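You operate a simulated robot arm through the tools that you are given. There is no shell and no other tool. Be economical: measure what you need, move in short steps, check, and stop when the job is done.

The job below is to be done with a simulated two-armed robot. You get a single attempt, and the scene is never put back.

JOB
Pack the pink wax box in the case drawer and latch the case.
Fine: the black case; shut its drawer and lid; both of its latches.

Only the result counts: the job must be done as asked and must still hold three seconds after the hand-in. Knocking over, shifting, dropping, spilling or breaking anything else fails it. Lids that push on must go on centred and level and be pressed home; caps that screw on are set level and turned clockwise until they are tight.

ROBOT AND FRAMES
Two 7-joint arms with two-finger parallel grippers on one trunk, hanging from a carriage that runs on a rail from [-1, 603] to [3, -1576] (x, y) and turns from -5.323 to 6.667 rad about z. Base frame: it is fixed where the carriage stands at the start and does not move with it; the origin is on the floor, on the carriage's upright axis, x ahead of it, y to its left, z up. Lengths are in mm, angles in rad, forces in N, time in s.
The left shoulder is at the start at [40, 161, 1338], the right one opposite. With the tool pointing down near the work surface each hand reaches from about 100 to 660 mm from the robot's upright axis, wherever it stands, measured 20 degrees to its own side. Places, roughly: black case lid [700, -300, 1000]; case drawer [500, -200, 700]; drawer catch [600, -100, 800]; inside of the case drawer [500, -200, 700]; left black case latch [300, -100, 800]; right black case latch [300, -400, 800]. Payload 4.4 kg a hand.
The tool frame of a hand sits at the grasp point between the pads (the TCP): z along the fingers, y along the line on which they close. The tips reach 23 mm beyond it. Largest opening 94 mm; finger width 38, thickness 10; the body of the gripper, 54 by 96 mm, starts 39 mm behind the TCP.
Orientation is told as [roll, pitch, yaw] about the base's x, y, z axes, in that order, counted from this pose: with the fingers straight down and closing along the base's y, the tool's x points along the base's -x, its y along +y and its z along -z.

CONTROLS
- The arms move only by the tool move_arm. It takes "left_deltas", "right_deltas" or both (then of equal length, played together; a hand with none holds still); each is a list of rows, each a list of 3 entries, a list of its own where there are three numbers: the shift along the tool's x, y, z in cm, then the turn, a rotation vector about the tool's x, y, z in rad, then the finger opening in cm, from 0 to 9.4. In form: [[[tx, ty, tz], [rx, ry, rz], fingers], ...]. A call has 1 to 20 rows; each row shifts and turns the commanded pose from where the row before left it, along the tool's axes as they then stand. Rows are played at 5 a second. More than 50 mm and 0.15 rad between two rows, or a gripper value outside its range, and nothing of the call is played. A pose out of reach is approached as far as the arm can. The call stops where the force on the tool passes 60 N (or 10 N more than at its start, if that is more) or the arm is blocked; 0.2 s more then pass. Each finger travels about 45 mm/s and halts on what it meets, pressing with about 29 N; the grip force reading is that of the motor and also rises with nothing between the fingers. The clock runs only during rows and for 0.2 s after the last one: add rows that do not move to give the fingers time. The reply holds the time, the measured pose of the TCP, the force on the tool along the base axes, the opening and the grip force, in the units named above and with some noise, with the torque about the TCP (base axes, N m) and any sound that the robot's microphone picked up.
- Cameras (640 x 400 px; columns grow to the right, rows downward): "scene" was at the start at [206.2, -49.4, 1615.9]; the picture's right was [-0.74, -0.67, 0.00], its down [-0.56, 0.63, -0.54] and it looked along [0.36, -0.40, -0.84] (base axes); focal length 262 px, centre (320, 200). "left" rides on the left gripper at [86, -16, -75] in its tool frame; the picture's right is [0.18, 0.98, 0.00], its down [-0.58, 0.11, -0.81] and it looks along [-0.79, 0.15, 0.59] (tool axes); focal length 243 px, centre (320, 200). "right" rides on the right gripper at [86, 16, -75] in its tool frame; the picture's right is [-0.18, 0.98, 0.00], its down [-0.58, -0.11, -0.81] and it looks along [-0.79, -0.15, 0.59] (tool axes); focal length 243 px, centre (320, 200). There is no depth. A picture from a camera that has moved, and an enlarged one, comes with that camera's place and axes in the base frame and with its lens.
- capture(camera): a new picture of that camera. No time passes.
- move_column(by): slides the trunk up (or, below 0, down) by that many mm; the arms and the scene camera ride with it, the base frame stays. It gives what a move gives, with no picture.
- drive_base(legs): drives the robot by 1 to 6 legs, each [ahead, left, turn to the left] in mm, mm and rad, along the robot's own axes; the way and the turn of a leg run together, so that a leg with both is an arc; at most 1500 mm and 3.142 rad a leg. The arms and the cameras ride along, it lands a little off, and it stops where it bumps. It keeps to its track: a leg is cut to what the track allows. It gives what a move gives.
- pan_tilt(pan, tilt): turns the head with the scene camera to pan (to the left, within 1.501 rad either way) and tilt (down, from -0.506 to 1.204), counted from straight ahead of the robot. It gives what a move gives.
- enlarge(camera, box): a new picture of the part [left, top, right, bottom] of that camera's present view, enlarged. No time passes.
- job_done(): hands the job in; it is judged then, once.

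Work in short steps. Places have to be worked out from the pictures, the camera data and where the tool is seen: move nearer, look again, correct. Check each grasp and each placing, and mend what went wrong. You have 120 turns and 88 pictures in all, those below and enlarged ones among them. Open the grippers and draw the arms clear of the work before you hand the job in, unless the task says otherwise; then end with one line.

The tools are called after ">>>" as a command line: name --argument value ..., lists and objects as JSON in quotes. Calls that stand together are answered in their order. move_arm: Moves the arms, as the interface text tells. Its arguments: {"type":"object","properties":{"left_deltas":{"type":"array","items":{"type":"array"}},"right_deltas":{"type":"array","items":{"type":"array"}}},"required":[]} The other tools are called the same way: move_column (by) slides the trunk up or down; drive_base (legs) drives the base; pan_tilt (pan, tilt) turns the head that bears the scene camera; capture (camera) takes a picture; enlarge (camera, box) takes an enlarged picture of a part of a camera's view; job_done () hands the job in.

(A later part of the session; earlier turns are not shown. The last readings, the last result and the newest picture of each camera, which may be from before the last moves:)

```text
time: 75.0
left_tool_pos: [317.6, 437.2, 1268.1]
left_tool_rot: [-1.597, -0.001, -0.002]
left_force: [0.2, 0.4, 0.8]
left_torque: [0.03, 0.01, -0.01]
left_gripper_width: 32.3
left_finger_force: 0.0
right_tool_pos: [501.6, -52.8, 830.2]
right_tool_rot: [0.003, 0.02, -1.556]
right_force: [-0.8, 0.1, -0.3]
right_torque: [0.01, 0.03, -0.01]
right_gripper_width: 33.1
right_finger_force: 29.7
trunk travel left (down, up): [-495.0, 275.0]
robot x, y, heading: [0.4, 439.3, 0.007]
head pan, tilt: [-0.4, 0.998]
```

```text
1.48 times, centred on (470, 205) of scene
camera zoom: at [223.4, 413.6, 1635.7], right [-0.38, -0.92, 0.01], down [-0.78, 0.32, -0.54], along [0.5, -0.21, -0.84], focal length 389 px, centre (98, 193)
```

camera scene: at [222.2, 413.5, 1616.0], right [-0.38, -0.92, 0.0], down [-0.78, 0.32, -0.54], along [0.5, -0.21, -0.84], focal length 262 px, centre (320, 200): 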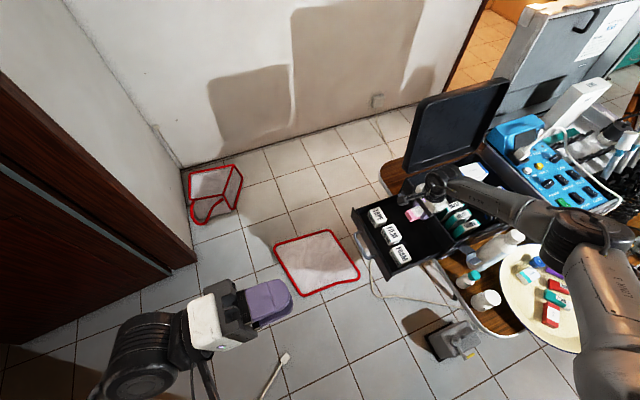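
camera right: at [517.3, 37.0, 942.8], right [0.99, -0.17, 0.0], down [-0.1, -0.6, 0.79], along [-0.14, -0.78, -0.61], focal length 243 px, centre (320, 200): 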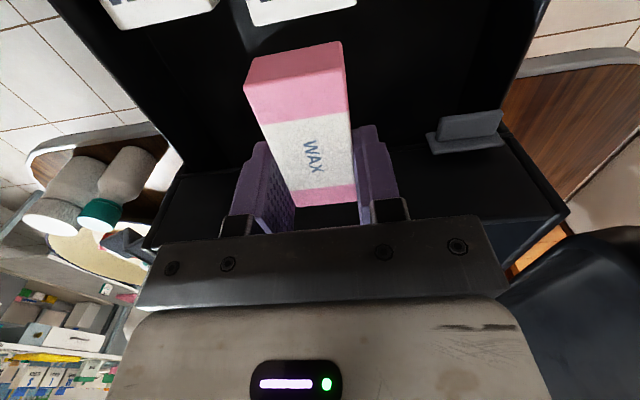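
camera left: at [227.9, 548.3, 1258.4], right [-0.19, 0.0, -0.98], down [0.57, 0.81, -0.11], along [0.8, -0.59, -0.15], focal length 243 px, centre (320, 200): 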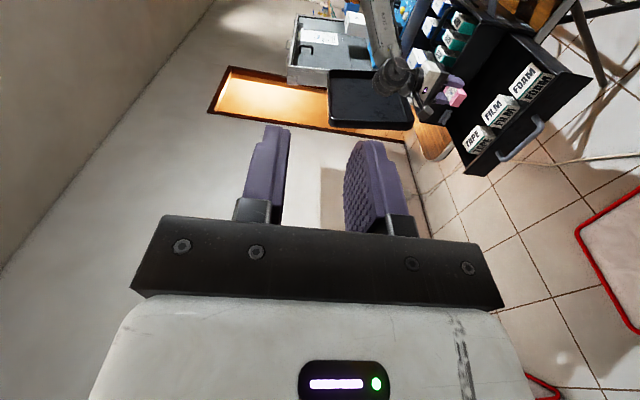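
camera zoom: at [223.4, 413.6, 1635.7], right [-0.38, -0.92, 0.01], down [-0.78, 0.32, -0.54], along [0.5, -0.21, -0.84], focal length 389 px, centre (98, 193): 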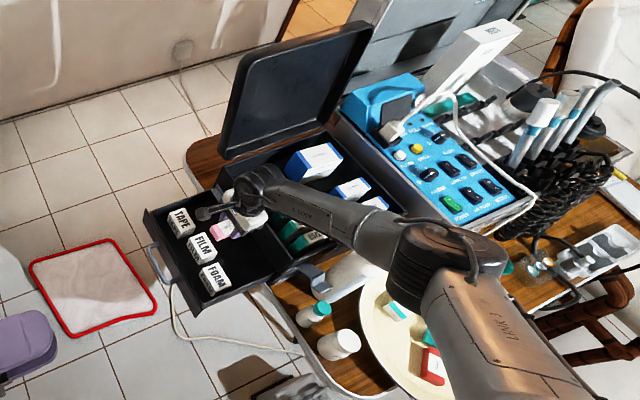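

The forearm is now sloped. I'll nudge 8 mm toward +y, descend to z ≈ 785, and check clearance.

>>> move_arm --right_deltas '[[[0.8, 0, 1.5], [0, 0, 0], 2.0], [[0, 0, 1.5], [0, 0, 0], 2.0], [[0, 0, 1.5], [0, 0, 0], 2.0]]'

>>> enlarge --camera "scene" --box '[380, 140, 520, 260]'

>>> capture --camera "right"

```text
time: 75.8
left_tool_pos: [318.2, 437.1, 1269.2]
left_tool_rot: [-1.597, 0.0, -0.001]
left_force: [0.4, -0.3, -0.5]
left_torque: [-0.05, 0.0, -0.02]
left_gripper_width: 32.0
left_finger_force: 0.0
right_tool_pos: [502.4, -44.7, 786.5]
right_tool_rot: [0.006, 0.018, -1.559]
right_force: [-2.4, -0.8, 19.3]
right_torque: [0.7, 0.09, 0.08]
right_gripper_width: 33.4
right_finger_force: 28.7
trunk travel left (down, up): [-495.0, 275.0]
robot x, y, heading: [1.0, 438.0, 0.006]
head pan, tilt: [-0.4, 0.998]
```

```text
3.33 times, centred on (450, 200) of scene
camera zoom: at [223.4, 413.4, 1636.7], right [-0.38, -0.92, 0.01], down [-0.78, 0.32, -0.54], along [0.5, -0.21, -0.84], focal length 874 px, centre (-113, 200)
```

zoom: 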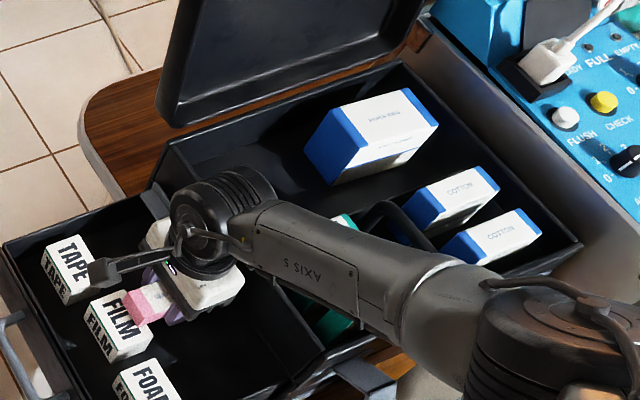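

```text
28 pictures are left
camera right: at [516.6, 40.6, 862.0], right [0.98, -0.17, 0.0], down [-0.11, -0.6, 0.79], along [-0.14, -0.78, -0.61], focal length 243 px, centre (320, 200)
```

right: 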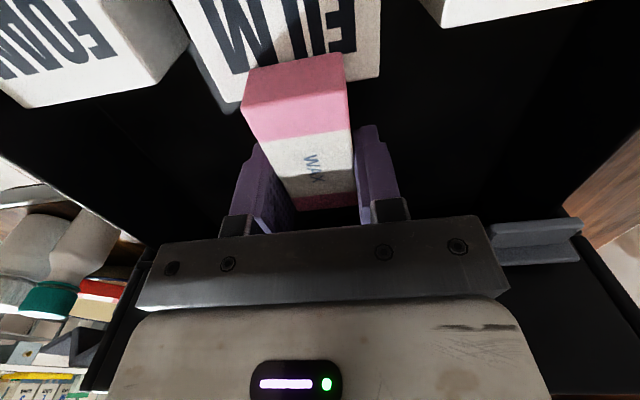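

The +z force with torque shows the box end resting on the FILM box's edge. I'll lift, move to x ≈ 440 behind FOAM where the row sits further forward, and descend again.

>>> move_arm --right_deltas '[[[0, 0, -2.0], [0, 0, 0], 2.0], [[-0.4, -3.2, 0], [0, 0, 0], 2.0], [[0, -3.2, 0], [0, 0, 0], 2.0], [[0, 0, 1.5], [0, 0, 0], 2.0]]'

>>> capture --camera "right"

>>> enlarge --camera "scene" --box '[380, 140, 520, 260]'

```text
time: 76.8
left_tool_pos: [316.9, 436.6, 1269.1]
left_tool_rot: [-1.597, 0.001, -0.001]
left_force: [-0.4, 0.1, -1.0]
left_torque: [0.03, 0.03, -0.06]
left_gripper_width: 31.9
left_finger_force: 0.1
right_tool_pos: [434.0, -48.6, 787.8]
right_tool_rot: [0.002, 0.02, -1.557]
right_force: [-1.1, 12.7, 8.1]
right_torque: [-1.44, 0.1, -0.24]
right_gripper_width: 33.0
right_finger_force: 28.6
trunk travel left (down, up): [-495.0, 275.0]
robot x, y, heading: [-3.2, 435.5, 0.008]
head pan, tilt: [-0.4, 0.998]
```

```text
27 pictures are left
camera right: at [448.3, 36.3, 863.7], right [0.99, -0.17, 0.0], down [-0.1, -0.6, 0.79], along [-0.14, -0.78, -0.61], focal length 243 px, centre (320, 200)
```

right: 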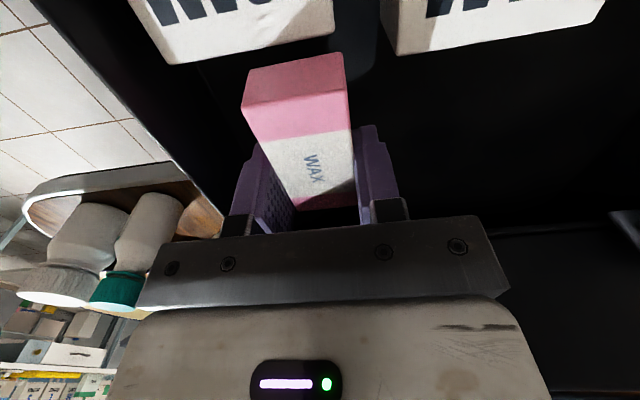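

```text
3.33 times, centred on (450, 200) of scene
camera zoom: at [223.2, 413.5, 1636.5], right [-0.38, -0.92, 0.01], down [-0.78, 0.32, -0.54], along [0.5, -0.21, -0.84], focal length 874 px, centre (-113, 200)
```

zoom: 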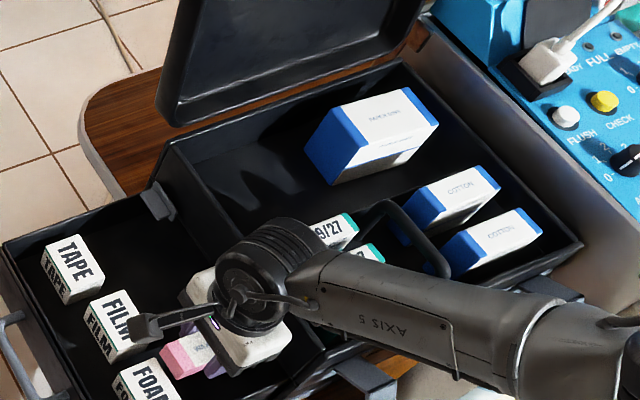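

A slight +y push high on the hand means the gripper's back touches the case rim. FOAM's back is at y ≈ +3 and FILM starts at x ≈ 469, so I can move 7 mm to +y and descend.

>>> move_arm --right_deltas '[[[0.8, 0, 0], [0, 0, 0], 2.0], [[0, 0, 1.0], [0, 0, 0], 2.0], [[0, 0, 0.7], [0, 0, 0], 2.0], [[0, 0, 0.5], [0, 0, 0], 2.0]]'

```text
time: 77.8
left_tool_pos: [317.7, 437.3, 1269.0]
left_tool_rot: [-1.596, -0.001, 0.001]
left_force: [-0.8, -0.3, 0.1]
left_torque: [-0.04, 0.03, 0.04]
left_gripper_width: 32.0
left_finger_force: 0.0
right_tool_pos: [436.9, -42.7, 765.8]
right_tool_rot: [0.0, 0.02, -1.558]
right_force: [0.0, 0.3, 0.2]
right_torque: [0.01, 0.01, 0.03]
right_gripper_width: 33.2
right_finger_force: 29.2
trunk travel left (down, up): [-495.0, 275.0]
robot x, y, heading: [1.6, 442.8, 0.003]
head pan, tilt: [-0.4, 0.998]
```

Free of contact at z 766. I'll continue slowly to the drawer floor.

>>> move_arm --right_deltas '[[[0, 0, 0.4], [0, 0, 0], 2.0], [[0, 0, 0.4], [0, 0, 0], 2.0], [[0, 0, 0.4], [0, 0, 0], 2.0], [[0, 0, 0.4], [0, 0, 0], 2.0]]'

```text
time: 78.8
left_tool_pos: [316.3, 436.9, 1269.5]
left_tool_rot: [-1.595, -0.001, -0.004]
left_force: [0.0, -0.4, 1.3]
left_torque: [0.02, 0.02, -0.02]
left_gripper_width: 31.8
left_finger_force: 0.0
right_tool_pos: [436.5, -47.2, 755.9]
right_tool_rot: [0.001, 0.014, -1.562]
right_force: [-5.5, 1.2, 21.4]
right_torque: [-0.37, 0.53, 0.03]
right_gripper_width: 33.2
right_finger_force: 29.0
trunk travel left (down, up): [-495.0, 275.0]
robot x, y, heading: [1.1, 442.2, 0.004]
head pan, tilt: [-0.4, 0.998]
stopped in row 4 (right hand): the force on the tool passed its limit at 69 N (the readings are from after the stop); the commanded pose is now the measured one
```

Floor contact at z ≈ 756, as expected. I'll release with a modest opening and lift straight up.

>>> move_arm --right_deltas '[[[0, 0, -0.1], [0, 0, 0], 2.0], [[0, 0, 0], [0, 0, 0], 4.4], [[0, 0, 0], [0, 0, 0], 4.8], [[0.2, 0, -1.0], [0, 0, 0], 4.8], [[0.3, 0, -2.0], [0, 0, 0], 4.8], [[0.2, 0, -3.0], [0, 0, 0], 4.8], [[0, 0, -4.0], [0, 0, 0], 4.8], [[0, 0, -4.0], [0, 0, 0], 4.8], [[0, 0, -4.0], [0, 0, 0], 4.8]]'

>>> capture --camera "right"

```text
time: 80.8
left_tool_pos: [318.0, 436.1, 1267.6]
left_tool_rot: [-1.599, 0.0, -0.002]
left_force: [0.0, -0.3, 0.4]
left_torque: [0.02, -0.01, 0.02]
left_gripper_width: 31.8
left_finger_force: 0.0
right_tool_pos: [434.4, -42.0, 934.5]
right_tool_rot: [0.001, 0.015, -1.562]
right_force: [0.2, -0.7, -0.7]
right_torque: [0.04, 0.02, 0.0]
right_gripper_width: 48.0
right_finger_force: 0.1
trunk travel left (down, up): [-495.0, 275.0]
robot x, y, heading: [1.3, 440.7, 0.013]
head pan, tilt: [-0.4, 0.998]
```

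```text
25 pictures are left
camera right: at [449.4, 43.1, 1009.6], right [0.98, -0.18, 0.0], down [-0.11, -0.59, 0.8], along [-0.14, -0.79, -0.6], focal length 243 px, centre (320, 200)
```

right: 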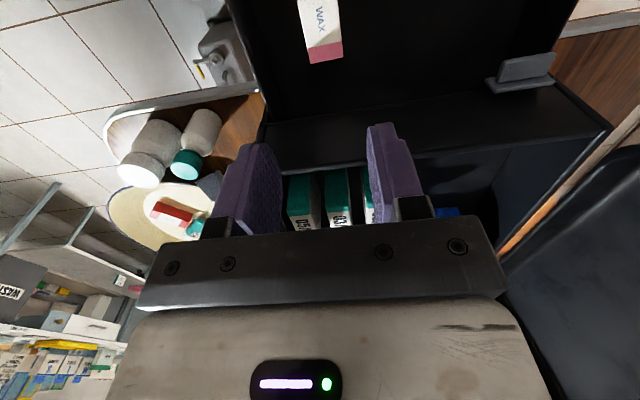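

The pink box lies flat in the drawer. I'll withdraw the right hand up and back and untwist it, then drive the base back to y ≈ 0.

>>> move_arm --right_deltas '[[[0, -2.6, -4], [0, 0, 0], 4.8], [[0, -2.6, -4], [0, 0, 0], 4.8], [[0, -2.6, -4], [0, 0, 0], 4.8], [[0, -2.6, -4], [0, 0, 0], 4.8], [[0, -2.6, -4], [0, 0, 0], 4.8], [[0, 0, 0], [0, 0, -0.142], 4.8], [[0, 0, 0], [0, 0, -0.142], 4.8], [[0, 0, 0], [0, 0, -0.142], 4.8], [[0, 0, 0], [0, 0, -0.142], 4.8], [[0, 0, 0], [0, 0, -0.142], 4.8], [[0, 0, 0], [0, 0, -0.142], 4.8], [[0, 0, 0], [0, 0, -0.142], 4.8], [[0, 0, 0], [0, 0, -0.142], 4.8], [[0, 0, 0], [0, 0, -0.142], 4.8], [[0, 0, 0], [0, 0, -0.142], 4.8], [[0, 0, 0], [0, 0, -0.142], 4.8]]'

>>> drive_base --legs '[[0, -440, 0]]'

>>> capture --camera "scene"

```text
time: 84.2
left_tool_pos: [317.6, 435.5, 1267.5]
left_tool_rot: [-1.597, 0.0, -0.001]
left_force: [-0.4, -0.6, -0.5]
left_torque: [0.03, 0.03, 0.01]
left_gripper_width: 31.8
left_finger_force: 0.1
right_tool_pos: [305.8, -46.4, 1135.4]
right_tool_rot: [0.015, 0.0, 0.002]
right_force: [0.1, 0.3, 0.0]
right_torque: [0.01, -0.03, 0.01]
right_gripper_width: 48.0
right_finger_force: 0.2
trunk travel left (down, up): [-495.0, 275.0]
robot x, y, heading: [-0.8, 442.3, 0.01]
head pan, tilt: [-0.4, 0.998]
```

```text
time: 86.8
left_tool_pos: [317.9, 9.0, 1268.2]
left_tool_rot: [-1.59, 0.0, -0.007]
left_force: [-0.1, -0.8, 0.0]
left_torque: [-0.01, 0.01, -0.03]
left_gripper_width: 31.9
left_finger_force: 0.1
right_tool_pos: [304.1, -473.0, 1132.4]
right_tool_rot: [0.021, -0.003, -0.006]
right_force: [0.1, 0.0, 0.0]
right_torque: [0.0, 0.0, -0.01]
right_gripper_width: 48.1
right_finger_force: 0.0
trunk travel left (down, up): [-495.0, 275.0]
robot x, y, heading: [1.1, 8.9, 0.002]
head pan, tilt: [-0.4, 0.998]
```

```text
24 pictures are left
camera scene: at [224.0, -16.7, 1636.0], right [-0.39, -0.92, 0.0], down [-0.77, 0.33, -0.54], along [0.5, -0.21, -0.84], focal length 262 px, centre (320, 200)
```

scene: 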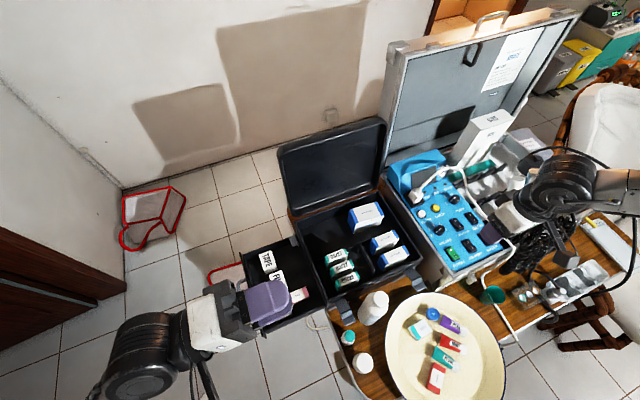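

Next, close the drawer with the left hand on its handle. I'll move the left hand out to the handle's y, raise the right hand, and lower the trunk 200 mm.

>>> move_arm --left_deltas '[[[-3, 0, -3], [0, 0, 0], 4], [[-3, 0, -3], [0, 0, 0], 4], [[-3, 0, -3], [0, 0, 0], 4], [[-3, 0, -3], [0, 0, 0], 4], [[-3, 0, -3], [0, 0, 0], 4], [[-3, 0, -3.5], [0, 0, 0], 4]]' --right_deltas '[[[0, 0, -3.3], [0, 0, 0], 4.8], [[0, 0, -3.3], [0, 0, 0], 4.8], [[0, 0, -3.3], [0, 0, 0], 4.8], [[0, 0, -3.3], [0, 0, 0], 4.8], [[0, 0, -3.3], [0, 0, 0], 4.8], [[0, 0, -3.3], [0, 0, 0], 4.8]]'

>>> move_column --by -220

```text
time: 88.2
left_tool_pos: [500.0, 190.9, 1263.2]
left_tool_rot: [-1.589, 0.0, -0.008]
left_force: [0.1, -0.5, 0.7]
left_torque: [0.0, -0.02, 0.0]
left_gripper_width: 40.2
left_finger_force: 0.0
right_tool_pos: [301.3, -476.4, 1330.6]
right_tool_rot: [0.02, -0.001, -0.005]
right_force: [0.1, 0.0, 0.3]
right_torque: [0.01, 0.0, -0.01]
right_gripper_width: 48.1
right_finger_force: 0.0
trunk travel left (down, up): [-495.0, 275.0]
robot x, y, heading: [0.6, 7.3, 0.002]
head pan, tilt: [-0.4, 0.998]
```

```text
time: 90.5
left_tool_pos: [498.1, 191.0, 1044.2]
left_tool_rot: [-1.589, 0.0, -0.008]
left_force: [0.0, -0.3, 0.6]
left_torque: [-0.01, 0.0, 0.01]
left_gripper_width: 40.2
left_finger_force: 0.0
right_tool_pos: [301.0, -477.4, 1111.1]
right_tool_rot: [0.021, -0.002, -0.005]
right_force: [0.8, 0.2, -0.5]
right_torque: [0.01, 0.02, 0.01]
right_gripper_width: 48.2
right_finger_force: 0.1
trunk travel left (down, up): [-275.0, 495.0]
robot x, y, heading: [2.1, 9.6, 0.002]
head pan, tilt: [-0.4, 0.998]
```

Now I'll lower the left hand to handle height, standing off at y ≈ 191.

>>> move_arm --left_deltas '[[[0, 4.6, 0], [-0.017, 0, 0], 4], [[0, 4.8, 0], [0, 0, 0], 4], [[0, 4.8, 0], [0, 0, 0], 4], [[0, 4.8, 0], [0, 0, 0], 4], [[0, 4.8, 0], [0, 0, 0], 4], [[0, 4.6, 0], [0, 0, 0], 4]]'

>>> capture --camera "left"

```text
time: 91.9
left_tool_pos: [496.6, 187.3, 760.8]
left_tool_rot: [-1.574, -0.001, -0.008]
left_force: [-0.3, 0.0, 0.2]
left_torque: [-0.02, 0.03, 0.04]
left_gripper_width: 40.1
left_finger_force: 0.1
right_tool_pos: [300.6, -478.1, 1110.7]
right_tool_rot: [0.018, -0.002, -0.005]
right_force: [0.0, -0.2, -1.2]
right_torque: [0.01, -0.03, 0.0]
right_gripper_width: 47.9
right_finger_force: 0.1
trunk travel left (down, up): [-275.0, 495.0]
robot x, y, heading: [-1.0, 10.2, 0.002]
head pan, tilt: [-0.4, 0.998]
```

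```text
23 pictures are left
camera left: at [411.3, 262.8, 776.5], right [-0.18, 0.0, -0.98], down [0.59, 0.8, -0.11], along [0.79, -0.6, -0.15], focal length 243 px, centre (320, 200)
```

left: 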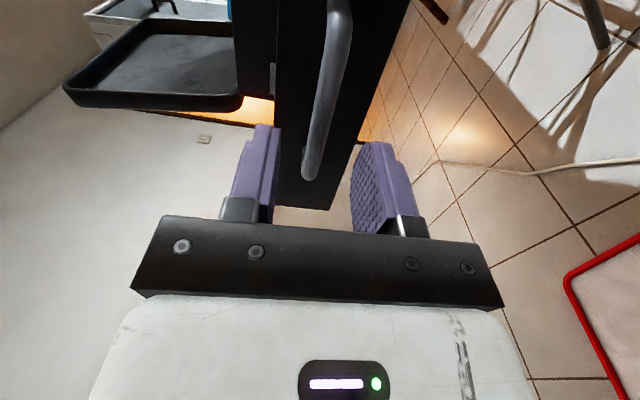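

The handle is aligned between the fingers. I'll advance 43 mm, close on it and push the drawer in about 100 mm.

>>> move_arm --left_deltas '[[[0, 0, 2.2], [0, 0, 0], 4], [[0, 0, 2.1], [0, 0, 0], 4], [[0, 0, 0], [0, 0, 0], 2], [[0, 0, 0], [0, 0, 0], 0.5], [[0, 0, 0], [0, 0, 0], 0.5], [[0, 0, 1.2], [0, 0, 0], 0.5], [[0, 0, 1.2], [0, 0, 0], 0.5], [[0, 0, 1.2], [0, 0, 0], 0.5], [[0, 0, 1.2], [0, 0, 0], 0.5], [[0, 0, 1.2], [0, 0, 0], 0.5], [[0, 0, 1.2], [0, 0, 0], 0.5], [[0, 0, 1.2], [0, 0, 0], 0.5], [[0, 0, 1.2], [0, 0, 0], 0.5]]'

>>> enlarge --camera "scene" --box '[160, 180, 460, 360]'

```text
time: 94.7
left_tool_pos: [497.9, 47.3, 760.2]
left_tool_rot: [-1.571, 0.0, -0.006]
left_force: [12.9, 0.0, -16.8]
left_torque: [0.11, 0.01, -0.34]
left_gripper_width: 11.7
left_finger_force: 45.2
right_tool_pos: [302.0, -477.0, 1110.5]
right_tool_rot: [0.019, -0.003, -0.004]
right_force: [0.1, -1.0, 0.1]
right_torque: [0.04, -0.02, -0.01]
right_gripper_width: 47.8
right_finger_force: 0.0
trunk travel left (down, up): [-275.0, 495.0]
robot x, y, heading: [1.7, 7.9, 0.002]
head pan, tilt: [-0.4, 0.998]
```

```text
2.13 times, centred on (310, 270) of scene
camera zoom: at [224.9, -16.8, 1416.1], right [-0.39, -0.92, 0.0], down [-0.77, 0.33, -0.54], along [0.5, -0.21, -0.84], focal length 560 px, centre (341, 51)
```

zoom: 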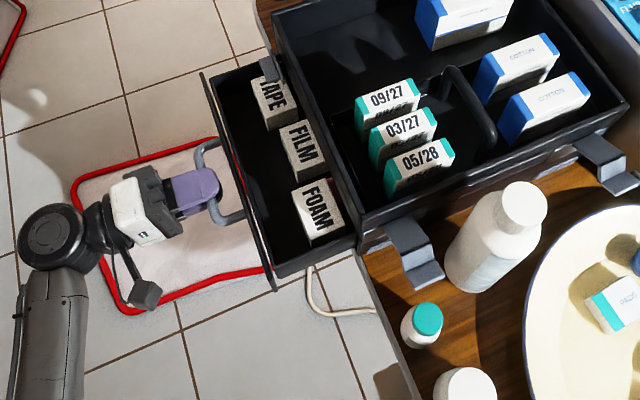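

Smooth. I'll push the remaining ~100 mm, slowing at the end.

>>> move_arm --left_deltas '[[[0, 0, 1.2], [0, 0, 0], 0.5], [[0, 0, 1.2], [0, 0, 0], 0.5], [[0, 0, 1.2], [0, 0, 0], 0.5], [[0, 0, 1.2], [0, 0, 0], 0.5], [[0, 0, 1.2], [0, 0, 0], 0.5], [[0, 0, 1.2], [0, 0, 0], 0.5], [[0, 0, 1.2], [0, 0, 0], 0.5], [[0, 0, 0.8], [0, 0, 0], 0.5], [[0, 0, 0.4], [0, 0, 0], 0.5], [[0, 0, 0.3], [0, 0, 0], 0.5], [[0, 0, 0.3], [0, 0, 0], 0.5], [[0, 0, 0.3], [0, 0, 0], 0.5]]'

```text
time: 97.3
left_tool_pos: [497.3, -51.1, 759.4]
left_tool_rot: [-1.571, 0.0, -0.008]
left_force: [6.5, 7.3, -6.6]
left_torque: [0.05, 0.12, -1.37]
left_gripper_width: 12.0
left_finger_force: 45.1
right_tool_pos: [302.9, -475.3, 1110.5]
right_tool_rot: [0.021, -0.003, -0.004]
right_force: [-0.6, -0.4, -0.3]
right_torque: [-0.01, 0.01, -0.02]
right_gripper_width: 48.0
right_finger_force: 0.0
trunk travel left (down, up): [-275.0, 495.0]
robot x, y, heading: [-0.9, 6.2, -0.0]
head pan, tilt: [-0.4, 0.998]
```

Resistance is beginning. I'll push a little more until it seats.

>>> move_arm --left_deltas '[[[0, 0, 0.3], [0, 0, 0], 0.5], [[0, 0, 0.3], [0, 0, 0], 0.5], [[0, 0, 0.3], [0, 0, 0], 0.5], [[0, 0, 0.3], [0, 0, 0], 0.5]]'

>>> enlarge --camera "scene" --box '[200, 180, 420, 330]'

```text
time: 98.3
left_tool_pos: [499.2, -55.8, 759.1]
left_tool_rot: [-1.566, 0.001, -0.002]
left_force: [-1.9, 35.4, 7.4]
left_torque: [-0.07, 0.3, 0.07]
left_gripper_width: 11.7
left_finger_force: 45.3
right_tool_pos: [301.1, -469.5, 1107.6]
right_tool_rot: [0.025, -0.002, -0.006]
right_force: [-0.3, 0.1, 0.4]
right_torque: [0.0, 0.0, -0.02]
right_gripper_width: 47.9
right_finger_force: 0.1
trunk travel left (down, up): [-275.0, 495.0]
robot x, y, heading: [2.2, 9.0, -0.004]
head pan, tilt: [-0.4, 0.998]
```

```text
2.67 times, centred on (310, 255) of scene
camera zoom: at [223.9, -10.6, 1415.9], right [-0.39, -0.92, -0.01], down [-0.77, 0.33, -0.54], along [0.5, -0.2, -0.84], focal length 699 px, centre (347, 53)
```

zoom: 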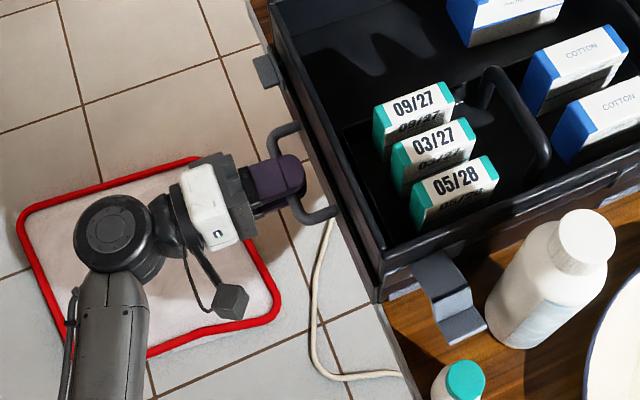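

The drawer is home (firm stop at the original handle position). I'll release, retreat, rise to lid height and turn the hand so its fingers can straddle the lid's left edge.

>>> move_arm --left_deltas '[[[0, 0, -0.3], [0, 0, 0], 1.0], [[0, 0, 0], [0, 0, 0], 3], [[0, 0, 0], [0, 0, 0], 4], [[0, 0, -4], [0, 0, 0], 4], [[0, 0, -4], [0, 0, 0], 6], [[0, 0, -4], [0, 0, 0], 6], [[0, -4.6, 0], [0, 0, 0], 6], [[0, -4.6, 0], [0, 0, 0], 6], [[0, -4.6, 0], [0, 0, 0], 6], [[0, -4.6, 0], [0, 0, 0], 6], [[0, -4.6, 0], [0, 0, 0], 6], [[0, -4.6, 0], [0, 0, 0], 6]]'

>>> move_arm --left_deltas '[[[0, 0, 0], [0, 0, -0.139], 6], [[0, 0, 0], [0, 0, -0.139], 6], [[0, 0, 0], [0, 0, -0.139], 6], [[0, 0, 0], [0, 0, -0.139], 6], [[0, 0, 0], [0, 0, -0.139], 6], [[0, 0, 0], [0, 0, -0.139], 6], [[0, 0, 0], [0, 0, -0.139], 6], [[0, 0, 0], [0, 0, -0.139], 6], [[0, 0, 0], [0, 0, -0.139], 6], [[0, 0, 0], [0, 0, -0.139], 6], [[0, 0, 0], [0, 0, -0.139], 6], [[0, 0, 0], [0, 0, -0.139], 6], [[0, 0, 0], [0, 0, -0.139], 6], [[0, 0, 0], [0, 0, -0.139], 6]]'

>>> capture --camera "left"

>>> capture --camera "scene"

```text
time: 100.9
left_tool_pos: [495.7, 56.7, 1037.1]
left_tool_rot: [-1.571, 0.001, -0.01]
left_force: [-0.3, -0.5, -0.4]
left_torque: [-0.02, -0.03, 0.03]
left_gripper_width: 60.0
left_finger_force: 0.1
right_tool_pos: [302.2, -477.5, 1111.4]
right_tool_rot: [0.021, -0.002, -0.006]
right_force: [-0.2, 0.1, 0.7]
right_torque: [-0.02, 0.05, 0.02]
right_gripper_width: 47.9
right_finger_force: 0.0
trunk travel left (down, up): [-275.0, 495.0]
robot x, y, heading: [1.7, 7.5, 0.001]
head pan, tilt: [-0.4, 0.998]
```

```text
time: 103.9
left_tool_pos: [497.9, 57.7, 1035.1]
left_tool_rot: [1.578, 1.192, 3.139]
left_force: [0.4, 0.0, 0.1]
left_torque: [-0.01, 0.04, 0.02]
left_gripper_width: 60.0
left_finger_force: 0.1
right_tool_pos: [301.8, -477.7, 1110.9]
right_tool_rot: [0.021, -0.002, -0.004]
right_force: [-0.6, 0.4, 0.0]
right_torque: [0.03, -0.02, -0.02]
right_gripper_width: 48.0
right_finger_force: 0.1
trunk travel left (down, up): [-275.0, 495.0]
robot x, y, heading: [-1.3, 4.7, -0.001]
head pan, tilt: [-0.4, 0.998]
```

```text
20 pictures are left
camera left: at [545.0, 131.2, 1110.1], right [-0.85, 0.01, 0.53], down [-0.31, 0.81, -0.5], along [-0.43, -0.59, -0.68], focal length 243 px, centre (320, 200)
```

left: 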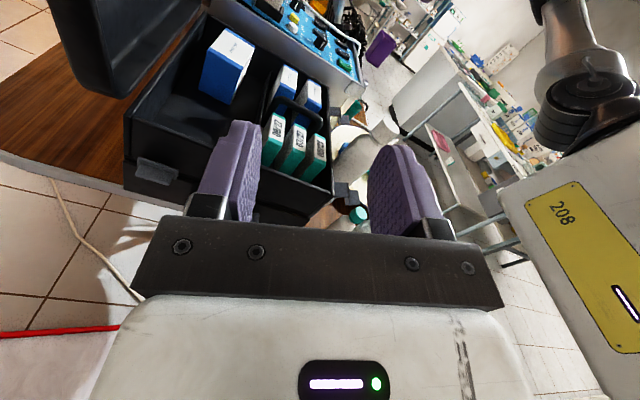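

```text
19 pictures are left
camera scene: at [224.0, -16.4, 1416.0], right [-0.39, -0.92, 0.0], down [-0.77, 0.33, -0.54], along [0.5, -0.21, -0.84], focal length 262 px, centre (320, 200)
```

scene: 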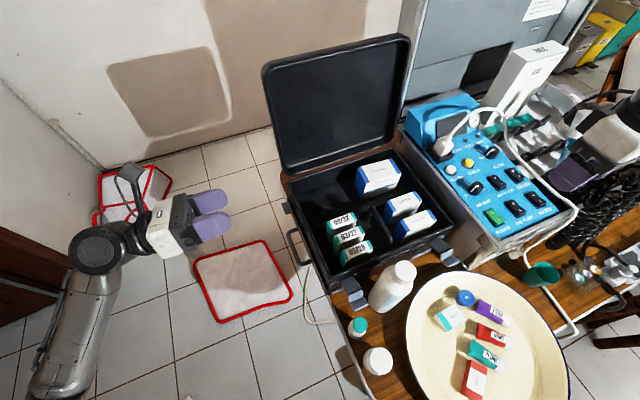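

The lid's top-left corner is confirmed at [729, −106, 1122], leaning back about 21°. I'll bring the hand beside its left edge at about [705, −45, 1020] and check before straddling.

>>> move_arm --left_deltas '[[[1.24, -3.96, 0], [0, 0, 0], 6], [[1.24, -3.96, 0], [0, 0, 0], 6], [[1.24, -3.96, 0], [0, 0, 0], 6], [[1.24, -3.96, 0], [0, 0, 0], 6], [[1.24, -3.96, 0], [0, 0, 0], 6], [[0, 0, 3.4], [0, 0, 0], 6], [[0, 0, 3.4], [0, 0, 0], 6], [[0, 0, 3.4], [0, 0, 0], 6]]'

>>> capture --camera "left"

```text
time: 105.7
left_tool_pos: [702.4, -48.7, 1018.8]
left_tool_rot: [1.578, 1.198, 3.139]
left_force: [0.1, -0.3, -0.4]
left_torque: [-0.03, 0.05, 0.0]
left_gripper_width: 60.0
left_finger_force: 0.0
right_tool_pos: [300.4, -478.6, 1111.3]
right_tool_rot: [0.02, -0.002, -0.004]
right_force: [0.3, -1.1, 0.3]
right_torque: [0.0, -0.03, 0.0]
right_gripper_width: 47.9
right_finger_force: 0.0
trunk travel left (down, up): [-275.0, 495.0]
robot x, y, heading: [-0.3, 8.4, -0.003]
head pan, tilt: [-0.4, 0.998]
```

```text
18 pictures are left
camera left: at [749.7, 25.9, 1093.1], right [-0.85, 0.01, 0.53], down [-0.31, 0.81, -0.5], along [-0.43, -0.59, -0.68], focal length 243 px, centre (320, 200)
```

left: 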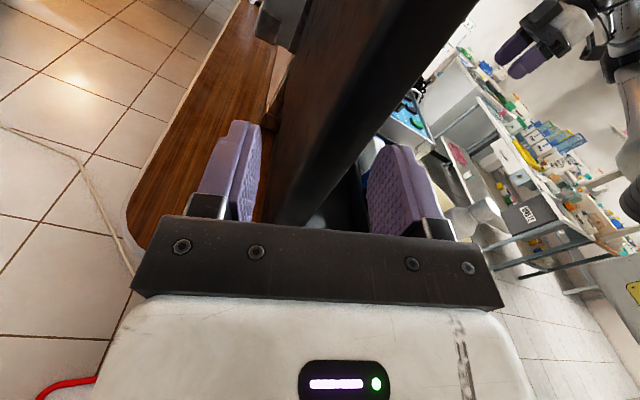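

The lid's side edge lies between the fingers. I'll slide in 55 mm, then close gently on it.

>>> move_arm --left_deltas '[[[0, 0, 2], [0, 0, 0], 6], [[0, 0, 2], [0, 0, 0], 6], [[0, 0, 1.5], [0, 0, 0], 6], [[0, 0, 0], [0, 0, 0], 4.5], [[0, 0, 0], [0, 0, 0], 3], [[0, 0, 0], [0, 0, 0], 2], [[0, 0, 0], [0, 0, 0], 2]]'

>>> capture --camera "left"

```text
time: 106.5
left_tool_pos: [704.2, -74.4, 1021.1]
left_tool_rot: [1.583, 1.194, -3.12]
left_force: [-21.8, 46.1, 12.0]
left_torque: [-0.01, 0.56, -2.31]
left_gripper_width: 57.3
left_finger_force: 12.2
right_tool_pos: [301.4, -469.9, 1108.0]
right_tool_rot: [0.023, 0.001, 0.002]
right_force: [0.3, -1.0, 1.2]
right_torque: [0.02, -0.03, 0.01]
right_gripper_width: 48.1
right_finger_force: 0.0
trunk travel left (down, up): [-275.0, 495.0]
robot x, y, heading: [0.6, 12.1, 0.003]
head pan, tilt: [-0.4, 0.998]
stopped in row 4 (left hand): the force on the tool passed its limit at 68 N (the readings are from after the stop); the commanded pose is now the measured one
```

```text
17 pictures are left
camera left: at [751.1, 0.9, 1095.2], right [-0.85, -0.01, 0.53], down [-0.32, 0.8, -0.5], along [-0.42, -0.6, -0.68], focal length 243 px, centre (320, 200)
```

left: 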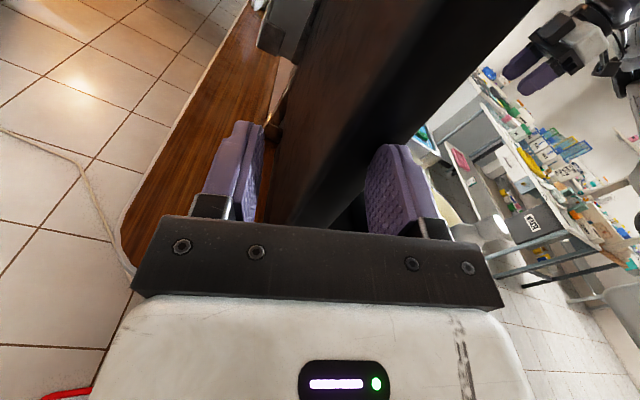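

The front finger met the lid's edge; the lid is thicker toward the front than I assumed. I'll back off, open fully, shift 10 mm forward and go in again.

>>> move_arm --left_deltas '[[[0, 0, -2], [0, 0, 0], 6], [[0, 1.0, 0], [0, 0, 0], 9.4], [[0, 0, 0], [0, 0, 0], 9.4], [[0, 0, 2], [0, 0, 0], 9.4], [[0, 0, 1], [0, 0, 0], 9.4], [[0, 0, 1], [0, 0, 0], 9.4], [[0, 0, 1], [0, 0, 0], 9.4]]'

>>> capture --camera "left"

```text
time: 108.1
left_tool_pos: [696.2, -117.2, 1026.4]
left_tool_rot: [1.584, 1.198, -3.122]
left_force: [0.8, 0.4, -0.3]
left_torque: [-0.02, 0.01, 0.01]
left_gripper_width: 93.9
left_finger_force: 0.1
right_tool_pos: [304.0, -474.7, 1110.6]
right_tool_rot: [0.02, -0.002, -0.003]
right_force: [-0.3, -0.7, 0.0]
right_torque: [0.03, -0.03, -0.01]
right_gripper_width: 48.1
right_finger_force: 0.2
trunk travel left (down, up): [-275.0, 495.0]
robot x, y, heading: [0.8, 9.7, 0.011]
head pan, tilt: [-0.4, 0.998]
```

```text
16 pictures are left
camera left: at [743.1, -42.2, 1100.1], right [-0.85, 0.0, 0.53], down [-0.32, 0.8, -0.51], along [-0.42, -0.6, -0.68], focal length 243 px, centre (320, 200)
```

left: 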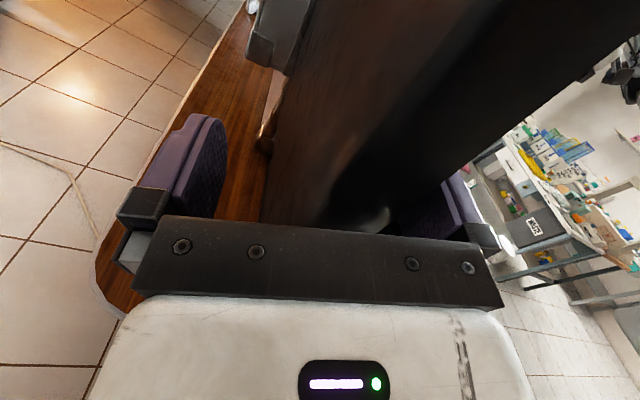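

Straddled with no contact. I'll close the fingers onto the lid edge.

>>> move_arm --left_deltas '[[[0, 0, 0], [0, 0, 0], 7.5], [[0, 0, 0], [0, 0, 0], 6], [[0, 0, 0], [0, 0, 0], 4.5], [[0, 0, 0], [0, 0, 0], 3.5], [[0, 0, 0], [0, 0, 0], 3]]'

```text
time: 109.3
left_tool_pos: [688.9, -116.8, 1025.7]
left_tool_rot: [1.593, 1.199, -3.124]
left_force: [-52.3, 9.5, 24.4]
left_torque: [0.39, -1.02, 0.5]
left_gripper_width: 57.4
left_finger_force: 28.8
right_tool_pos: [296.3, -472.7, 1108.3]
right_tool_rot: [0.021, 0.005, 0.001]
right_force: [-0.5, 0.3, 0.2]
right_torque: [0.05, -0.04, 0.01]
right_gripper_width: 47.9
right_finger_force: 0.1
trunk travel left (down, up): [-275.0, 495.0]
robot x, y, heading: [0.4, 10.2, 0.007]
head pan, tilt: [-0.4, 0.998]
```

The lid is 57 mm thick, open at about 99° (hinge ≈ [630, 866]), and the grip is off-centre and tilted. I'll loosen, shift 15 mm, align by +0.21 rad and re-grip.

>>> move_arm --left_deltas '[[[0, 0, 0], [0, 0, 0], 7], [[0, 0, 0], [0, 0, 0], 8], [[-0.3, 1.5, 0], [0, 0, 0], 8], [[0, 0, 0], [0, 0, 0.105], 8], [[0, 0, 0], [0, 0, 0.105], 8], [[0, 0, 0], [0, 0, 0], 6.5], [[0, 0, 0], [0, 0, 0], 5], [[0, 0, 0], [0, 0, 0], 5]]'

```text
time: 111.1
left_tool_pos: [681.8, -117.1, 1026.9]
left_tool_rot: [1.6, 1.406, -3.106]
left_force: [0.1, -0.2, -0.4]
left_torque: [0.04, 0.0, 0.04]
left_gripper_width: 49.9
left_finger_force: 0.1
right_tool_pos: [302.7, -473.8, 1110.6]
right_tool_rot: [0.021, -0.003, -0.001]
right_force: [-0.6, 0.4, 0.7]
right_torque: [0.01, 0.0, -0.01]
right_gripper_width: 48.2
right_finger_force: 0.0
trunk travel left (down, up): [-275.0, 495.0]
robot x, y, heading: [-1.1, 11.1, 0.001]
head pan, tilt: [-0.4, 0.998]
```

No contact at 50 mm yet, so I'll close further.

>>> move_arm --left_deltas '[[[0, 0, 0], [0, 0, 0], 4], [[0, 0, 0], [0, 0, 0], 3], [[0, 0, 0], [0, 0, 0], 2], [[0, 0, 0], [0, 0, 0], 2]]'

>>> capture --camera "scene"

```text
time: 112.1
left_tool_pos: [681.9, -117.0, 1028.0]
left_tool_rot: [1.599, 1.409, -3.107]
left_force: [-1.3, -0.1, -2.3]
left_torque: [-0.5, -1.79, 0.16]
left_gripper_width: 34.9
left_finger_force: 44.7
right_tool_pos: [302.9, -475.9, 1109.6]
right_tool_rot: [0.02, -0.001, 0.001]
right_force: [0.4, -0.6, 0.3]
right_torque: [0.02, -0.04, 0.02]
right_gripper_width: 47.9
right_finger_force: 0.0
trunk travel left (down, up): [-275.0, 495.0]
robot x, y, heading: [1.7, 5.0, 0.005]
head pan, tilt: [-0.4, 0.998]
```

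```text
15 pictures are left
camera scene: at [224.0, -14.4, 1415.9], right [-0.38, -0.92, 0.0], down [-0.78, 0.32, -0.54], along [0.5, -0.21, -0.84], focal length 262 px, centre (320, 200)
```

scene: 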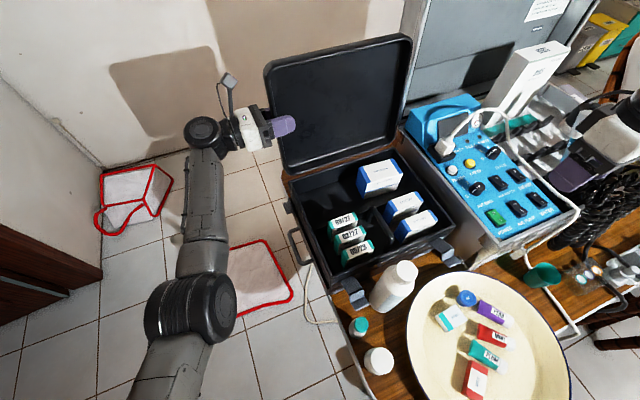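

Gripped cleanly at 35 mm. I'll swing the lid about the hinge (169 mm below the grip, 26 mm offset), with a first small part to check forces.

>>> move_arm --left_deltas '[[[0.144, 1.23, 0], [0, 0, 0.0725], 2], [[0.144, 1.23, 0], [0, 0, 0.0725], 2], [[0.144, 1.23, 0], [0, 0, 0.0725], 2], [[0.144, 1.23, 0], [0, 0, 0.0725], 2]]'

```text
time: 113.1
left_tool_pos: [633.2, -116.7, 1031.9]
left_tool_rot: [-1.584, 1.447, -0.008]
left_force: [12.1, -9.3, -27.6]
left_torque: [0.01, -1.67, 0.29]
left_gripper_width: 35.2
left_finger_force: 45.2
right_tool_pos: [304.0, -475.8, 1109.2]
right_tool_rot: [0.018, -0.001, -0.001]
right_force: [-0.3, 0.9, 0.8]
right_torque: [0.02, 0.01, 0.01]
right_gripper_width: 48.4
right_finger_force: 0.0
trunk travel left (down, up): [-275.0, 495.0]
robot x, y, heading: [2.0, 8.5, 0.003]
head pan, tilt: [-0.4, 0.998]
```

The force shows the true hinge is nearer x ≈ 650, so I'll correct the arc and continue in stages.

>>> move_arm --left_deltas '[[[-0.25, 1.23, 0], [0, 0, 0.0725], 2], [[0, 1.23, 0], [0, 0, 0.0725], 2], [[0, 1.23, 0], [0, 0, 0.0725], 2], [[0, 1.23, 0], [0, 0, 0.0725], 2], [[0, 1.23, 0], [0, 0, 0.0725], 2]]'

```text
time: 114.3
left_tool_pos: [574.6, -116.1, 1019.4]
left_tool_rot: [-1.584, 1.08, -0.005]
left_force: [15.5, 2.2, -13.1]
left_torque: [-0.77, -1.63, -0.27]
left_gripper_width: 34.6
left_finger_force: 45.2
right_tool_pos: [305.2, -473.5, 1111.1]
right_tool_rot: [0.021, -0.003, 0.0]
right_force: [-0.4, 1.1, -0.8]
right_torque: [0.0, 0.0, 0.0]
right_gripper_width: 48.1
right_finger_force: 0.0
trunk travel left (down, up): [-275.0, 495.0]
robot x, y, heading: [4.1, 9.4, 0.007]
head pan, tilt: [-0.4, 0.998]
```

Forces are small. I'll continue another 0.58 rad with a slight inward trim.

>>> move_arm --left_deltas '[[[-0.2, 1.23, 0], [0, 0, 0.0725], 2], [[-0.03, 1.23, 0], [0, 0, 0.0725], 2], [[-0.03, 1.23, 0], [0, 0, 0.0725], 2], [[-0.03, 1.23, 0], [0, 0, 0.0725], 2], [[-0.03, 1.23, 0], [0, 0, 0.0725], 2], [[-0.03, 1.23, 0], [0, 0, 0.0725], 2], [[-0.03, 1.23, 0], [0, 0, 0.0725], 2], [[-0.03, 1.23, 0], [0, 0, 0.0725], 2]]'

>>> capture --camera "scene"

```text
time: 116.1
left_tool_pos: [504.0, -117.7, 948.9]
left_tool_rot: [-1.575, 0.503, 0.002]
left_force: [-17.1, 1.1, 18.5]
left_torque: [-0.2, -1.74, -0.48]
left_gripper_width: 37.0
left_finger_force: 44.6
right_tool_pos: [302.7, -475.3, 1111.8]
right_tool_rot: [0.022, 0.0, -0.002]
right_force: [0.1, -0.3, -1.1]
right_torque: [0.01, 0.01, 0.0]
right_gripper_width: 48.1
right_finger_force: 0.0
trunk travel left (down, up): [-275.0, 495.0]
robot x, y, heading: [3.6, 12.9, 0.0]
head pan, tilt: [-0.4, 0.998]
```

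```text
14 pictures are left
camera scene: at [223.1, -14.6, 1415.6], right [-0.39, -0.92, 0.0], down [-0.78, 0.32, -0.54], along [0.5, -0.21, -0.84], focal length 262 px, centre (320, 200)
```

scene: 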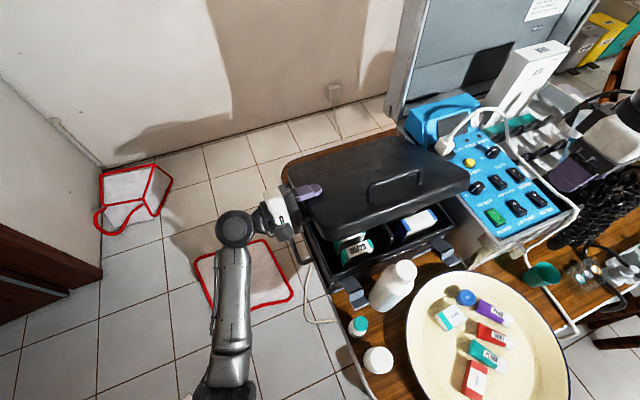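

The lid follows nicely and is now about 28° from shut. I'll take it down to about 11°.

>>> move_arm --left_deltas '[[[0.2, 1.23, 0], [0, 0, 0.0725], 2], [[0, 1.23, 0], [0, 0, 0.0725], 2], [[0, 1.23, 0], [0, 0, 0.0725], 2], [[0, 1.23, 0], [0, 0, 0.0725], 2]]'

>>> capture --camera "left"

```text
time: 117.1
left_tool_pos: [486.5, -117.3, 905.3]
left_tool_rot: [-1.577, 0.211, 0.006]
left_force: [6.5, -6.3, 5.9]
left_torque: [0.09, -1.8, -0.67]
left_gripper_width: 37.1
left_finger_force: 45.2
right_tool_pos: [303.8, -475.0, 1110.8]
right_tool_rot: [0.018, -0.002, -0.002]
right_force: [0.4, -0.1, 0.1]
right_torque: [0.01, -0.01, -0.01]
right_gripper_width: 48.2
right_finger_force: 0.0
trunk travel left (down, up): [-275.0, 495.0]
robot x, y, heading: [0.1, 7.8, 0.007]
head pan, tilt: [-0.4, 0.998]
```

```text
13 pictures are left
camera left: at [404.0, -44.0, 938.4], right [-0.39, -0.01, -0.92], down [0.54, 0.81, -0.23], along [0.75, -0.59, -0.31], focal length 243 px, centre (320, 200)
```

left: 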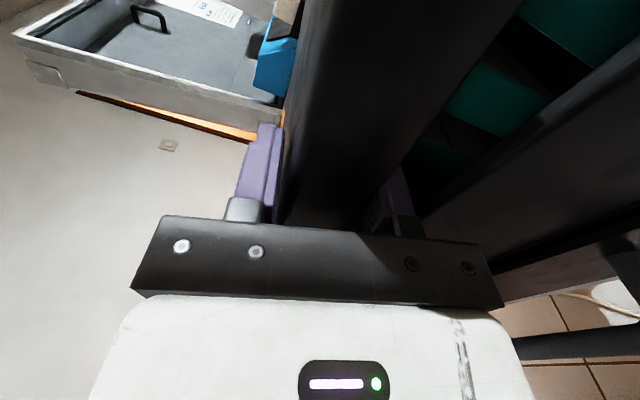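

The lower finger is just above the case rim, so it's time to let go. I'll open slightly and slide out along +y so the lid settles the last few centimetres.

>>> move_arm --left_deltas '[[[0, 0, 0], [0, 0, 0], 4.5], [[0, 0, -1.5], [0, 0, 0], 4.5], [[0, 0, -3], [0, 0, 0], 4.5], [[0, 0, -3.5], [0, 0, 0], 4.5], [[0, 0, -3.5], [0, 0, 0], 4.5], [[0, -4.5, 0], [0, 0, 0], 2], [[0, -4.5, 0], [0, 0, 0], 0]]'

>>> capture --camera "scene"

```text
time: 118.7
left_tool_pos: [504.3, -1.2, 994.5]
left_tool_rot: [-1.574, 0.214, 0.005]
left_force: [0.0, 0.7, 0.2]
left_torque: [-0.03, -0.03, -0.04]
left_gripper_width: 0.0
left_finger_force: 6.8
right_tool_pos: [303.9, -474.0, 1109.4]
right_tool_rot: [0.021, -0.002, -0.001]
right_force: [0.9, 0.4, -0.2]
right_torque: [-0.01, -0.01, 0.04]
right_gripper_width: 47.9
right_finger_force: 0.1
trunk travel left (down, up): [-275.0, 495.0]
robot x, y, heading: [-0.1, 7.9, 0.007]
head pan, tilt: [-0.4, 0.998]
```

```text
12 pictures are left
camera scene: at [224.4, -14.0, 1416.0], right [-0.38, -0.92, 0.0], down [-0.78, 0.32, -0.54], along [0.5, -0.21, -0.84], focal length 262 px, centre (320, 200)
```

scene: 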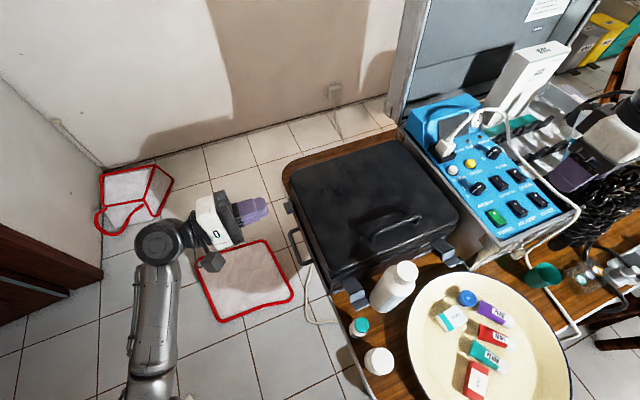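

The lid is down. I'll zoom on the front latches to understand them.

>>> enlarge --camera "scene" --box '[320, 220, 480, 320]'

```text
4.00 times, centred on (400, 270) of scene
camera zoom: at [224.4, -14.0, 1416.0], right [-0.38, -0.92, 0.0], down [-0.78, 0.32, -0.54], along [0.5, -0.21, -0.84], focal length 1049 px, centre (0, -80)
```

zoom: 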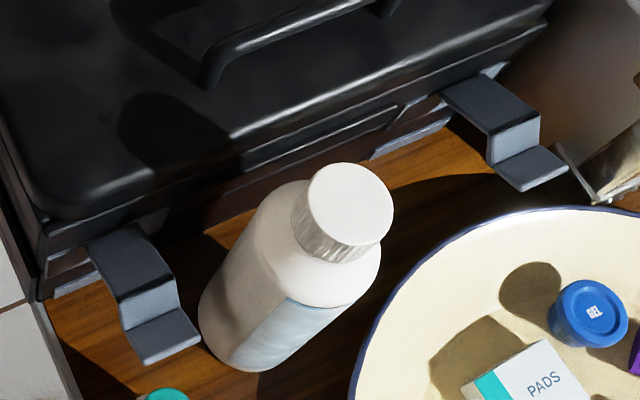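

The latches are Z-shaped flaps hinged on the case front at z ≈ 806, sticking out toward −x, and must swing up onto the lid. I'll point the left hand down again, raise the trunk 200 mm, and shift the base to y ≈ −250 so it can reach the left latch from above.

>>> move_arm --left_deltas '[[[0, 0, 0], [0, 0, 0.107], 0], [[0, 0, 0], [0, 0, 0.107], 0], [[0, 0, -4], [-0.143, 0, 0], 5], [[0, 0, 0], [-0.143, 0, 0], 5], [[0, 0, 0], [-0.143, 0, 0], 5], [[0, 0, 0], [-0.143, 0, 0], 5], [[0, 0, 0], [-0.143, 0, 0], 5], [[0, 0, 0], [-0.143, 0, 0], 5], [[0, 0, 0], [-0.143, 0, 0], 5], [[0, 0, 0], [-0.143, 0, 0], 5], [[0, 0, 0], [-0.143, 0, 0], 5], [[0, 0, 0], [-0.143, 0, 0], 5], [[0, 0, 0], [-0.143, 0, 0], 5], [[4, 0, -2], [0, 0, 0], 5.2], [[4, 0, -2], [0, 0, 0], 5.2], [[4, 0, -2], [0, 0, 0], 5.2], [[4, 0, 0], [0, 0, 0], 5.2]]'

>>> move_column --by 200

>>> drive_base --legs '[[0, -250, 0]]'

```text
time: 122.3
left_tool_pos: [343.3, 37.5, 1051.4]
left_tool_rot: [-0.004, 0.0, 0.007]
left_force: [-0.2, -0.8, -0.3]
left_torque: [-0.01, 0.02, 0.0]
left_gripper_width: 52.1
left_finger_force: 0.0
right_tool_pos: [302.4, -475.1, 1110.4]
right_tool_rot: [0.019, -0.002, -0.002]
right_force: [0.9, 0.2, -0.6]
right_torque: [-0.01, 0.03, -0.03]
right_gripper_width: 48.3
right_finger_force: 0.1
trunk travel left (down, up): [-275.0, 495.0]
robot x, y, heading: [-0.2, 8.4, 0.008]
head pan, tilt: [-0.4, 0.998]
```

```text
time: 124.5
left_tool_pos: [343.1, 36.9, 1251.2]
left_tool_rot: [-0.004, 0.0, 0.007]
left_force: [0.3, 0.1, -0.3]
left_torque: [0.03, 0.02, 0.01]
left_gripper_width: 51.9
left_finger_force: 0.0
right_tool_pos: [303.1, -475.1, 1311.4]
right_tool_rot: [0.021, -0.001, 0.0]
right_force: [0.7, -0.4, -0.5]
right_torque: [0.0, 0.0, 0.01]
right_gripper_width: 48.0
right_finger_force: 0.1
trunk travel left (down, up): [-475.0, 295.0]
robot x, y, heading: [-2.2, 10.6, 0.001]
head pan, tilt: [-0.4, 0.998]
```

```text
time: 126.3
left_tool_pos: [345.2, -212.0, 1251.2]
left_tool_rot: [-0.005, 0.0, -0.004]
left_force: [-0.5, 0.5, -0.2]
left_torque: [-0.01, 0.01, -0.02]
left_gripper_width: 51.9
left_finger_force: 0.1
right_tool_pos: [298.5, -722.8, 1310.9]
right_tool_rot: [0.019, -0.003, -0.01]
right_force: [-0.3, -0.5, -0.2]
right_torque: [0.01, -0.03, 0.01]
right_gripper_width: 47.8
right_finger_force: 0.1
trunk travel left (down, up): [-475.0, 295.0]
robot x, y, heading: [0.2, -233.6, -0.005]
head pan, tilt: [-0.4, 0.998]
```

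I'll move the left hand over the left latch at z ≈ 930 and look.

>>> move_arm --left_deltas '[[[2.4, 3.5, 0], [0, 0, 0], 5.2], [[2.4, 3.5, 0], [0, 0, 0], 5.2], [[0, 0, 4.6], [0, 0, 0], 5.2], [[0, 0, 4.6], [0, 0, 0], 5.2], [[0, 0, 4.6], [0, 0, 0], 5.2], [[0, 0, 4.6], [0, 0, 0], 5.2], [[0, 0, 4.6], [0, 0, 0], 5.2], [[0, 0, 4.6], [0, 0, 0], 5.2], [[0, 0, 4.6], [0, 0, 0], 5.2]]'

>>> capture --camera "left"

```text
time: 128.3
left_tool_pos: [297.3, -140.6, 927.1]
left_tool_rot: [-0.004, -0.001, -0.004]
left_force: [0.3, 0.1, 0.3]
left_torque: [0.02, -0.03, 0.0]
left_gripper_width: 52.0
left_finger_force: 0.1
right_tool_pos: [298.4, -722.7, 1309.4]
right_tool_rot: [0.02, -0.002, -0.011]
right_force: [0.1, 0.5, -0.7]
right_torque: [0.0, -0.01, -0.02]
right_gripper_width: 48.1
right_finger_force: 0.0
trunk travel left (down, up): [-475.0, 295.0]
robot x, y, heading: [-1.5, -236.3, -0.003]
head pan, tilt: [-0.4, 0.998]
```

```text
10 pictures are left
camera left: at [210.6, -156.1, 1002.5], right [-0.18, 0.98, 0.0], down [0.58, 0.11, 0.81], along [0.79, 0.14, -0.59], focal length 243 px, centre (320, 200)
```

left: 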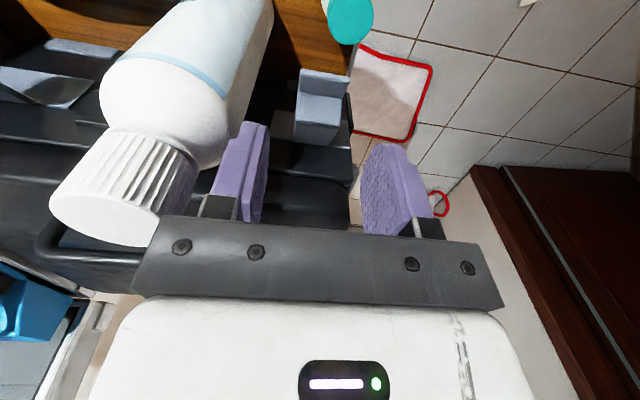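

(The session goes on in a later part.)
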